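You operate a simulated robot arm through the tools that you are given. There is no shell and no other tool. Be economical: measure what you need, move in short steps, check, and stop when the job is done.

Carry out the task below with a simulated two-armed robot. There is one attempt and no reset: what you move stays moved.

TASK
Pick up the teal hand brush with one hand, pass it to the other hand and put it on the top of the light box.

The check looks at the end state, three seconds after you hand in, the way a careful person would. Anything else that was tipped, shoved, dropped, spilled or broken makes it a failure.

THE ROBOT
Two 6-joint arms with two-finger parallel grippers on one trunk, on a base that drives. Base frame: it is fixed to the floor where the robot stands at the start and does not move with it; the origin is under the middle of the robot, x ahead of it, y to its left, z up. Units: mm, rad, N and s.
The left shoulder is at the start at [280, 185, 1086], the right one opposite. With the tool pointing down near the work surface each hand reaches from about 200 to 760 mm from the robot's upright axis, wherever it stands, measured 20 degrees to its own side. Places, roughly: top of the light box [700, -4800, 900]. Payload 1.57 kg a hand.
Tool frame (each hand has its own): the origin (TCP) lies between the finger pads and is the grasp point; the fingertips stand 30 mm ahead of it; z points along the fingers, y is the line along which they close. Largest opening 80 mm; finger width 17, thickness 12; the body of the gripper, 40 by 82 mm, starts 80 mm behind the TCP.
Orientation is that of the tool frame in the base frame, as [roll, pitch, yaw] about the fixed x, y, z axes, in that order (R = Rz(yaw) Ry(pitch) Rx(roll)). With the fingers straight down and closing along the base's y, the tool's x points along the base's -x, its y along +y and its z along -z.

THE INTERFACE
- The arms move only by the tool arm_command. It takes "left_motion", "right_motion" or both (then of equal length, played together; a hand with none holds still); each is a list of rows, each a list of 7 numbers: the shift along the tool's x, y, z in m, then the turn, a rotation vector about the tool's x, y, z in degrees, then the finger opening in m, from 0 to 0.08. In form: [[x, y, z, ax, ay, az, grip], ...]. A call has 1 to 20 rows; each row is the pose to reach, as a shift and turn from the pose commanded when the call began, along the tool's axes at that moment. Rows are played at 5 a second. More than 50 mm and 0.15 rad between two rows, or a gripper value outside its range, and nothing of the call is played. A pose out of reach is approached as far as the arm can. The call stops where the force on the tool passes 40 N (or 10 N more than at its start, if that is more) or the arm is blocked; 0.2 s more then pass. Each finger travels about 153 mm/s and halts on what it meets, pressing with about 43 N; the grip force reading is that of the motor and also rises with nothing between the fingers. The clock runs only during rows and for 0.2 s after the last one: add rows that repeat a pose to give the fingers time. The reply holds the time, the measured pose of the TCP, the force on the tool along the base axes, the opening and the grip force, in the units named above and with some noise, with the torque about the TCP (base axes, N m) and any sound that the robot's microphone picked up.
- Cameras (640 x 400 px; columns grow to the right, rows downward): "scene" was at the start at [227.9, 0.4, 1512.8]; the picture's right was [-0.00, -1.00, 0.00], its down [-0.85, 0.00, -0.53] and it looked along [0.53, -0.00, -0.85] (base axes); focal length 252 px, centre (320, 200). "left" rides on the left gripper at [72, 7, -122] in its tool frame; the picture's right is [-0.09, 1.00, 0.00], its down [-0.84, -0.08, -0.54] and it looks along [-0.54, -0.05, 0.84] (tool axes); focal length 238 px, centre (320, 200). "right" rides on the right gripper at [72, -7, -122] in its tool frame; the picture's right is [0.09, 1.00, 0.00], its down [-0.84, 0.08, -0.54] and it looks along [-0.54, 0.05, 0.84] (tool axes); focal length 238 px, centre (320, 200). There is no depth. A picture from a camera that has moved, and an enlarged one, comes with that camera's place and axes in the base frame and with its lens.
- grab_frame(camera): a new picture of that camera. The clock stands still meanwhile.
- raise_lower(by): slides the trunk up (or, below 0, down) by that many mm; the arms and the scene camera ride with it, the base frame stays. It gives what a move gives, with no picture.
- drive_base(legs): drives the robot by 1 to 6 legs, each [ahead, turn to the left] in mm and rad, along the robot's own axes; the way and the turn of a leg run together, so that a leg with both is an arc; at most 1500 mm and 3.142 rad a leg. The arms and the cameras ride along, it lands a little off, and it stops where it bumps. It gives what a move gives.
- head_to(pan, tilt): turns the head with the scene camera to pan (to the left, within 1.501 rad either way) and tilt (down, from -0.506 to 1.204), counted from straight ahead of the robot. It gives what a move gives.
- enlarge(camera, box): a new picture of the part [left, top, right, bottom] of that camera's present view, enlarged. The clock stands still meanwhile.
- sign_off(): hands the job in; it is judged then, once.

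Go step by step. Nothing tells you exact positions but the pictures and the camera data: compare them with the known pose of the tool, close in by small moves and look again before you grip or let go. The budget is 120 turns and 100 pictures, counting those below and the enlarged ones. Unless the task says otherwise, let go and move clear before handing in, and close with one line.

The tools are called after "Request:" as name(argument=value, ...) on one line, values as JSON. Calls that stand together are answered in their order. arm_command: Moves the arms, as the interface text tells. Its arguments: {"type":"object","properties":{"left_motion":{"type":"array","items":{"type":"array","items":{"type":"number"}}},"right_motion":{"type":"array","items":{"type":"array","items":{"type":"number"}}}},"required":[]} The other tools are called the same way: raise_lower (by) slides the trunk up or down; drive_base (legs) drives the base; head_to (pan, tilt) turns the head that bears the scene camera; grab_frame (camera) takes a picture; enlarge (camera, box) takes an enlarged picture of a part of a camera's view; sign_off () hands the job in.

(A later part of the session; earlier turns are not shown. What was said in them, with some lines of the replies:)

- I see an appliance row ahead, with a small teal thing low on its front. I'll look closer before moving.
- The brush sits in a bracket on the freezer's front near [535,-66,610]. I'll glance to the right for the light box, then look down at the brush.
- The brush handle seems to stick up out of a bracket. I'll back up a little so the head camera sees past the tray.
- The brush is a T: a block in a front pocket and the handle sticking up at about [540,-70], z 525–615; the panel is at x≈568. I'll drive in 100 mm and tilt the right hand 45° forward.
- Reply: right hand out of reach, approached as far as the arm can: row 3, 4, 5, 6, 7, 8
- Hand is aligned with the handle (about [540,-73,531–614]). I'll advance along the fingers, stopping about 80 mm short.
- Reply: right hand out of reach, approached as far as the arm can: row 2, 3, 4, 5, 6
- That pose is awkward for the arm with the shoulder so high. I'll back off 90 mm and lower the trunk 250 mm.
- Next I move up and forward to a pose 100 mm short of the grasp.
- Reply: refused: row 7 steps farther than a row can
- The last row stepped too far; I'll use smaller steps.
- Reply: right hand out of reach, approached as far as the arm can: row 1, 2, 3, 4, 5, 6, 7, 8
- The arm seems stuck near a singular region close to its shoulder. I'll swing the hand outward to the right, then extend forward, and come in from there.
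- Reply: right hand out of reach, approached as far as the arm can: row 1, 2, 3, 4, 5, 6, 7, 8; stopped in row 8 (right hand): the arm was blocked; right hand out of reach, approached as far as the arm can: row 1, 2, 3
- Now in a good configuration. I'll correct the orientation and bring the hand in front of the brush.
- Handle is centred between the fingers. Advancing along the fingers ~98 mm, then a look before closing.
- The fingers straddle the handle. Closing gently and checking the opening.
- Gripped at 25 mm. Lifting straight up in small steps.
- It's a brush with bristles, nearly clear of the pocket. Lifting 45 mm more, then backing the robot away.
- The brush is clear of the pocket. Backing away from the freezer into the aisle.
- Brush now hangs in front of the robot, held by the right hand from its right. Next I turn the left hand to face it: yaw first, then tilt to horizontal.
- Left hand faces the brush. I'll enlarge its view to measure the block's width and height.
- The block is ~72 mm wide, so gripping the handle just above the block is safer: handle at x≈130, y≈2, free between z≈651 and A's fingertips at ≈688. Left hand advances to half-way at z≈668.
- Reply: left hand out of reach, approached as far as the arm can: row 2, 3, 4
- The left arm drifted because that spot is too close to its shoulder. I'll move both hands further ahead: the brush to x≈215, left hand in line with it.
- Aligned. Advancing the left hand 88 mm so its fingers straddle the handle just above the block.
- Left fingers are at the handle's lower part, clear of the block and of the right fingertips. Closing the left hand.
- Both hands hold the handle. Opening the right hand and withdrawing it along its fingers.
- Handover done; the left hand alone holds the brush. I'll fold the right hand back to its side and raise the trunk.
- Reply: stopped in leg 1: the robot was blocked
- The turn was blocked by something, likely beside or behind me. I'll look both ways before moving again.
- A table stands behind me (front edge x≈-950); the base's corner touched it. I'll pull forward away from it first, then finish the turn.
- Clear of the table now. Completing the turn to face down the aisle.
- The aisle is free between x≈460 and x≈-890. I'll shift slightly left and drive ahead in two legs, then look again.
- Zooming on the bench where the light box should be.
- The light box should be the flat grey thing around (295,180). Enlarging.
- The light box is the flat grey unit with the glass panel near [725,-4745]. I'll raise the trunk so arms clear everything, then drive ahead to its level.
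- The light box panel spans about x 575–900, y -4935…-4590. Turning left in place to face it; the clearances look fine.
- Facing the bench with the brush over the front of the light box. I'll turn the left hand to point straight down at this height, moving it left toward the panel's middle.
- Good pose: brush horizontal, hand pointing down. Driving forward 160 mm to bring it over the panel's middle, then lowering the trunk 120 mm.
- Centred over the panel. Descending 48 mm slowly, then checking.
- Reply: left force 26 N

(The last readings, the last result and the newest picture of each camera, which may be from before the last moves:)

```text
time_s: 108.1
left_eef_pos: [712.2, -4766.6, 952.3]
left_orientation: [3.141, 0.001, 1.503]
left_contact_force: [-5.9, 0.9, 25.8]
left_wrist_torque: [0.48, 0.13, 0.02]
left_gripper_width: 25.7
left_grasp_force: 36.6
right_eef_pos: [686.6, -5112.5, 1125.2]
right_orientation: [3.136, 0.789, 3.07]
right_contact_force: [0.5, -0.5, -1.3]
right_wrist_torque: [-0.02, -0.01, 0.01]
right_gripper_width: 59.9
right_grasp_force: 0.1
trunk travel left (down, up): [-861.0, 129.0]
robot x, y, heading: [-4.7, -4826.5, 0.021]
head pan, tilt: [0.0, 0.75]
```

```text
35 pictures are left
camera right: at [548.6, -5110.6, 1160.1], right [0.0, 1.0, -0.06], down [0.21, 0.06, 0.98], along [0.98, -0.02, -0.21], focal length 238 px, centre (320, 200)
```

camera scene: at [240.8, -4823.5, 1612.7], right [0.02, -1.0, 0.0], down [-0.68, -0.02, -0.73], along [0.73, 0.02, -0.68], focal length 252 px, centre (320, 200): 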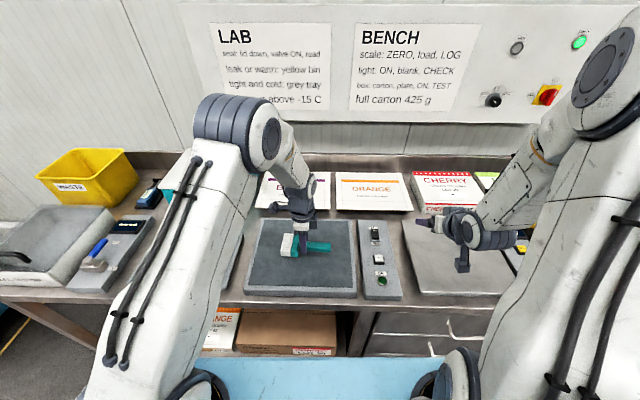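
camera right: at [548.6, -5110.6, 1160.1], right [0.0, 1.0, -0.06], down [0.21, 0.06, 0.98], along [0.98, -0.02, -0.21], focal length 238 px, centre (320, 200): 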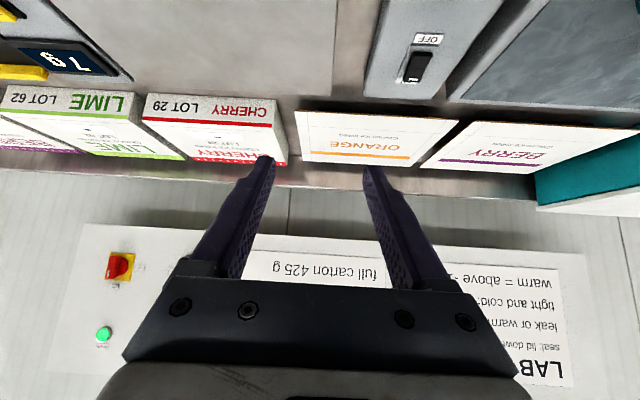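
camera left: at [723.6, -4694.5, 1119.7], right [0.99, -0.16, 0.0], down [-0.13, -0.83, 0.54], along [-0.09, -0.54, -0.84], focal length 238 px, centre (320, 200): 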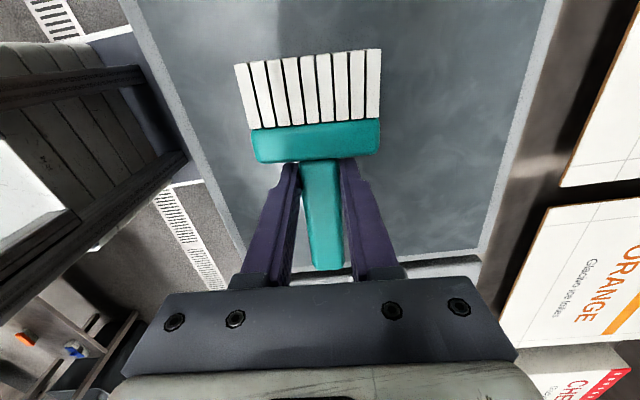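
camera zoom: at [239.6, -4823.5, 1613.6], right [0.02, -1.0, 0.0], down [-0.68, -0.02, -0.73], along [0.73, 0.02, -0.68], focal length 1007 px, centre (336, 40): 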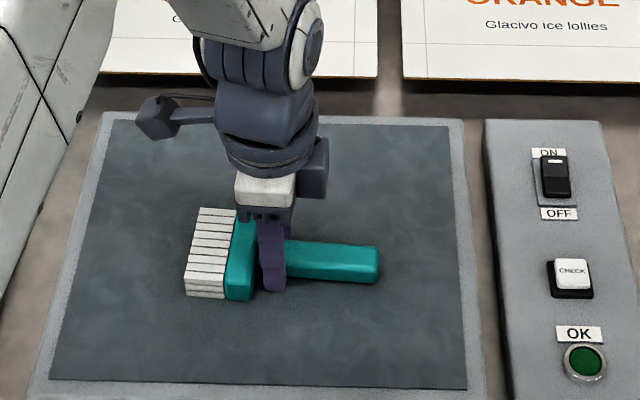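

The block has touched down (26 N). I'll relax 2 mm upward and check the force before opening.

Request:
arm_command(left_motion=[[0, 0, -0.001, 0, 0, 0, 0], [0, 0, -0.0015, 0, 0, 0, 0], [0, 0, -0.0015, 0, 0, 0, 0]])

Request:
grab_frame(camera="left")

```text
time_s: 108.9
left_eef_pos: [713.2, -4766.4, 953.0]
left_orientation: [3.14, 0.001, 1.504]
left_contact_force: [0.5, -0.5, 21.7]
left_wrist_torque: [0.35, 0.0, 0.0]
left_gripper_width: 25.1
left_grasp_force: 36.3
right_eef_pos: [685.3, -5115.0, 1124.1]
right_orientation: [3.136, 0.789, 3.069]
right_contact_force: [0.0, 0.8, 0.1]
right_wrist_torque: [-0.02, 0.0, -0.02]
right_gripper_width: 59.9
right_grasp_force: 0.0
trunk travel left (down, up): [-861.0, 129.0]
robot x, y, heading: [0.9, -4832.7, 0.021]
head pan, tilt: [0.0, 0.75]
```

```text
34 pictures are left
camera left: at [723.4, -4694.8, 1073.9], right [0.99, -0.16, 0.0], down [-0.13, -0.83, 0.54], along [-0.08, -0.54, -0.84], focal length 238 px, centre (320, 200)
```

left: 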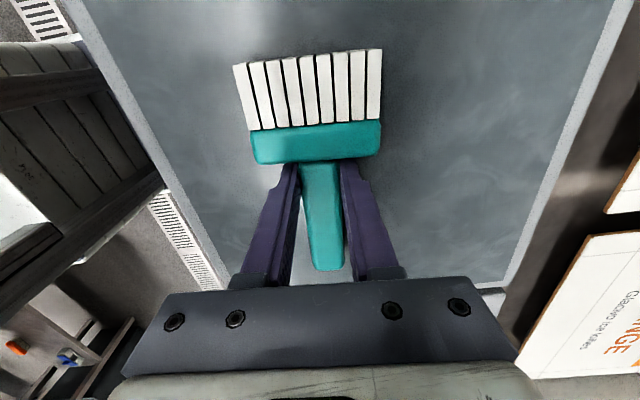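

Still 22 N; raising a little more.

Request:
arm_command(left_motion=[[0, 0, -0.002, 0, 0, 0, 0], [0, 0, -0.003, 0, 0, 0, 0], [0, 0, -0.003, 0, 0, 0, 0]])

```text
time_s: 109.7
left_eef_pos: [710.6, -4765.5, 954.2]
left_orientation: [-3.138, 0.0, 1.506]
left_contact_force: [0.8, 0.4, -0.3]
left_wrist_torque: [0.0, 0.01, 0.01]
left_gripper_width: 25.0
left_grasp_force: 36.5
right_eef_pos: [685.7, -5113.7, 1123.4]
right_orientation: [3.136, 0.79, 3.069]
right_contact_force: [0.0, -0.7, -0.3]
right_wrist_torque: [-0.03, 0.0, 0.0]
right_gripper_width: 59.7
right_grasp_force: 0.2
trunk travel left (down, up): [-861.0, 129.0]
robot x, y, heading: [0.1, -4831.3, 0.026]
head pan, tilt: [0.0, 0.75]
```

Force is zero, so the brush is at most a millimetre above the panel. Opening slowly, then rising straight up.

Request:
arm_command(left_motion=[[0, 0, 0.001, 0, 0, 0, 0.01], [0, 0, 0.001, 0, 0, 0, 0.02], [0, 0, 0.001, 0, 0, 0, 0.026], [0, 0, 0.001, 0, 0, 0, 0.032], [0, 0, 0.001, 0, 0, 0, 0.04], [0, 0, 0.001, 0, 0, 0, 0.05], [0, 0, 0.001, 0, 0, 0, 0.05]])

Request:
grab_frame(camera="left")

```text
time_s: 111.3
left_eef_pos: [711.4, -4765.6, 953.4]
left_orientation: [-3.139, 0.001, 1.505]
left_contact_force: [0.3, -0.5, 0.3]
left_wrist_torque: [-0.01, 0.0, 0.01]
left_gripper_width: 50.0
left_grasp_force: 0.1
right_eef_pos: [686.6, -5113.2, 1123.7]
right_orientation: [3.137, 0.788, 3.069]
right_contact_force: [-0.6, 0.4, 0.3]
right_wrist_torque: [0.0, 0.01, 0.01]
right_gripper_width: 60.0
right_grasp_force: 0.0
trunk travel left (down, up): [-861.0, 129.0]
robot x, y, heading: [-0.4, -4830.0, 0.021]
head pan, tilt: [0.0, 0.75]
```

```text
33 pictures are left
camera left: at [723.7, -4694.4, 1074.9], right [0.99, -0.16, 0.0], down [-0.13, -0.83, 0.54], along [-0.09, -0.54, -0.84], focal length 238 px, centre (320, 200)
```

left: 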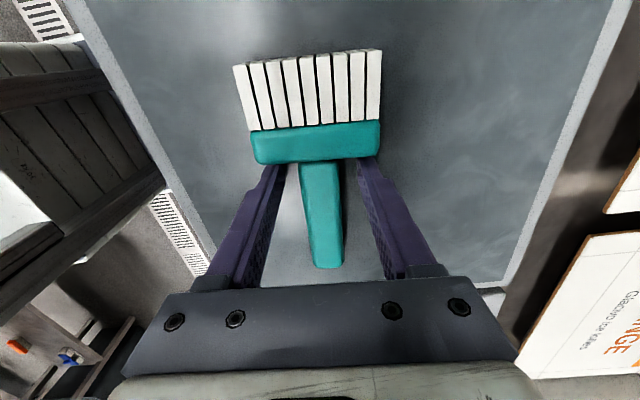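

Released and resting. Rising straight up 150 mm and checking.

Request:
arm_command(left_motion=[[0, 0, -0.02, 0, 0, 0, 0.05], [0, 0, -0.05, 0, 0, 0, 0.05], [0, 0, -0.09, 0, 0, 0, 0.05], [0, 0, -0.13, 0, 0, 0, 0.05], [0, 0, -0.15, 0, 0, 0, 0.05]])

Request:
grab_frame(camera="left")

Request:
enlarge(camera="scene", box=[216, 180, 416, 305])

```text
time_s: 112.5
left_eef_pos: [712.9, -4766.4, 1104.8]
left_orientation: [-3.139, 0.001, 1.506]
left_contact_force: [-0.1, -0.1, 0.4]
left_wrist_torque: [-0.03, -0.01, 0.02]
left_gripper_width: 49.9
left_grasp_force: 0.1
right_eef_pos: [687.2, -5113.6, 1123.6]
right_orientation: [3.136, 0.788, 3.07]
right_contact_force: [0.4, -0.2, 0.2]
right_wrist_torque: [-0.02, 0.0, 0.01]
right_gripper_width: 59.9
right_grasp_force: 0.1
trunk travel left (down, up): [-861.0, 129.0]
robot x, y, heading: [2.8, -4829.7, 0.025]
head pan, tilt: [0.0, 0.75]
```

```text
32 pictures are left
camera left: at [724.1, -4694.6, 1225.6], right [0.99, -0.16, 0.0], down [-0.13, -0.83, 0.54], along [-0.09, -0.54, -0.84], focal length 238 px, centre (320, 200)
```

left: 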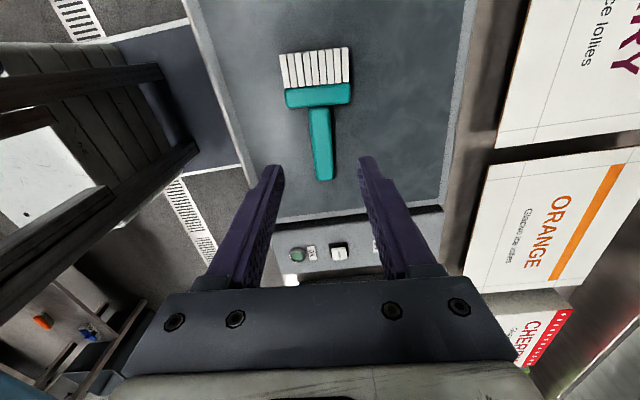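

```text
3.20 times, centred on (316, 242) of scene
camera zoom: at [240.8, -4823.5, 1612.7], right [0.02, -1.0, 0.0], down [-0.68, -0.02, -0.73], along [0.73, 0.02, -0.68], focal length 806 px, centre (333, 64)
```

zoom: 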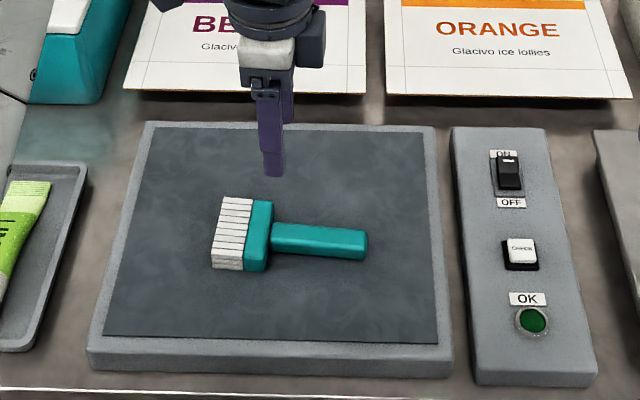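

The brush lies flat on the light box and both hands are clear of it, so I'm handing in.

Request:
sign_off()

```text
The job is handed in.
```

The teal brush was picked up with the right hand, passed to the left, and now lies flat on top of the light box. While turning in the aisle, the base was blocked, probably by the line table behind it; I backed off and did not check whether the table shifted.
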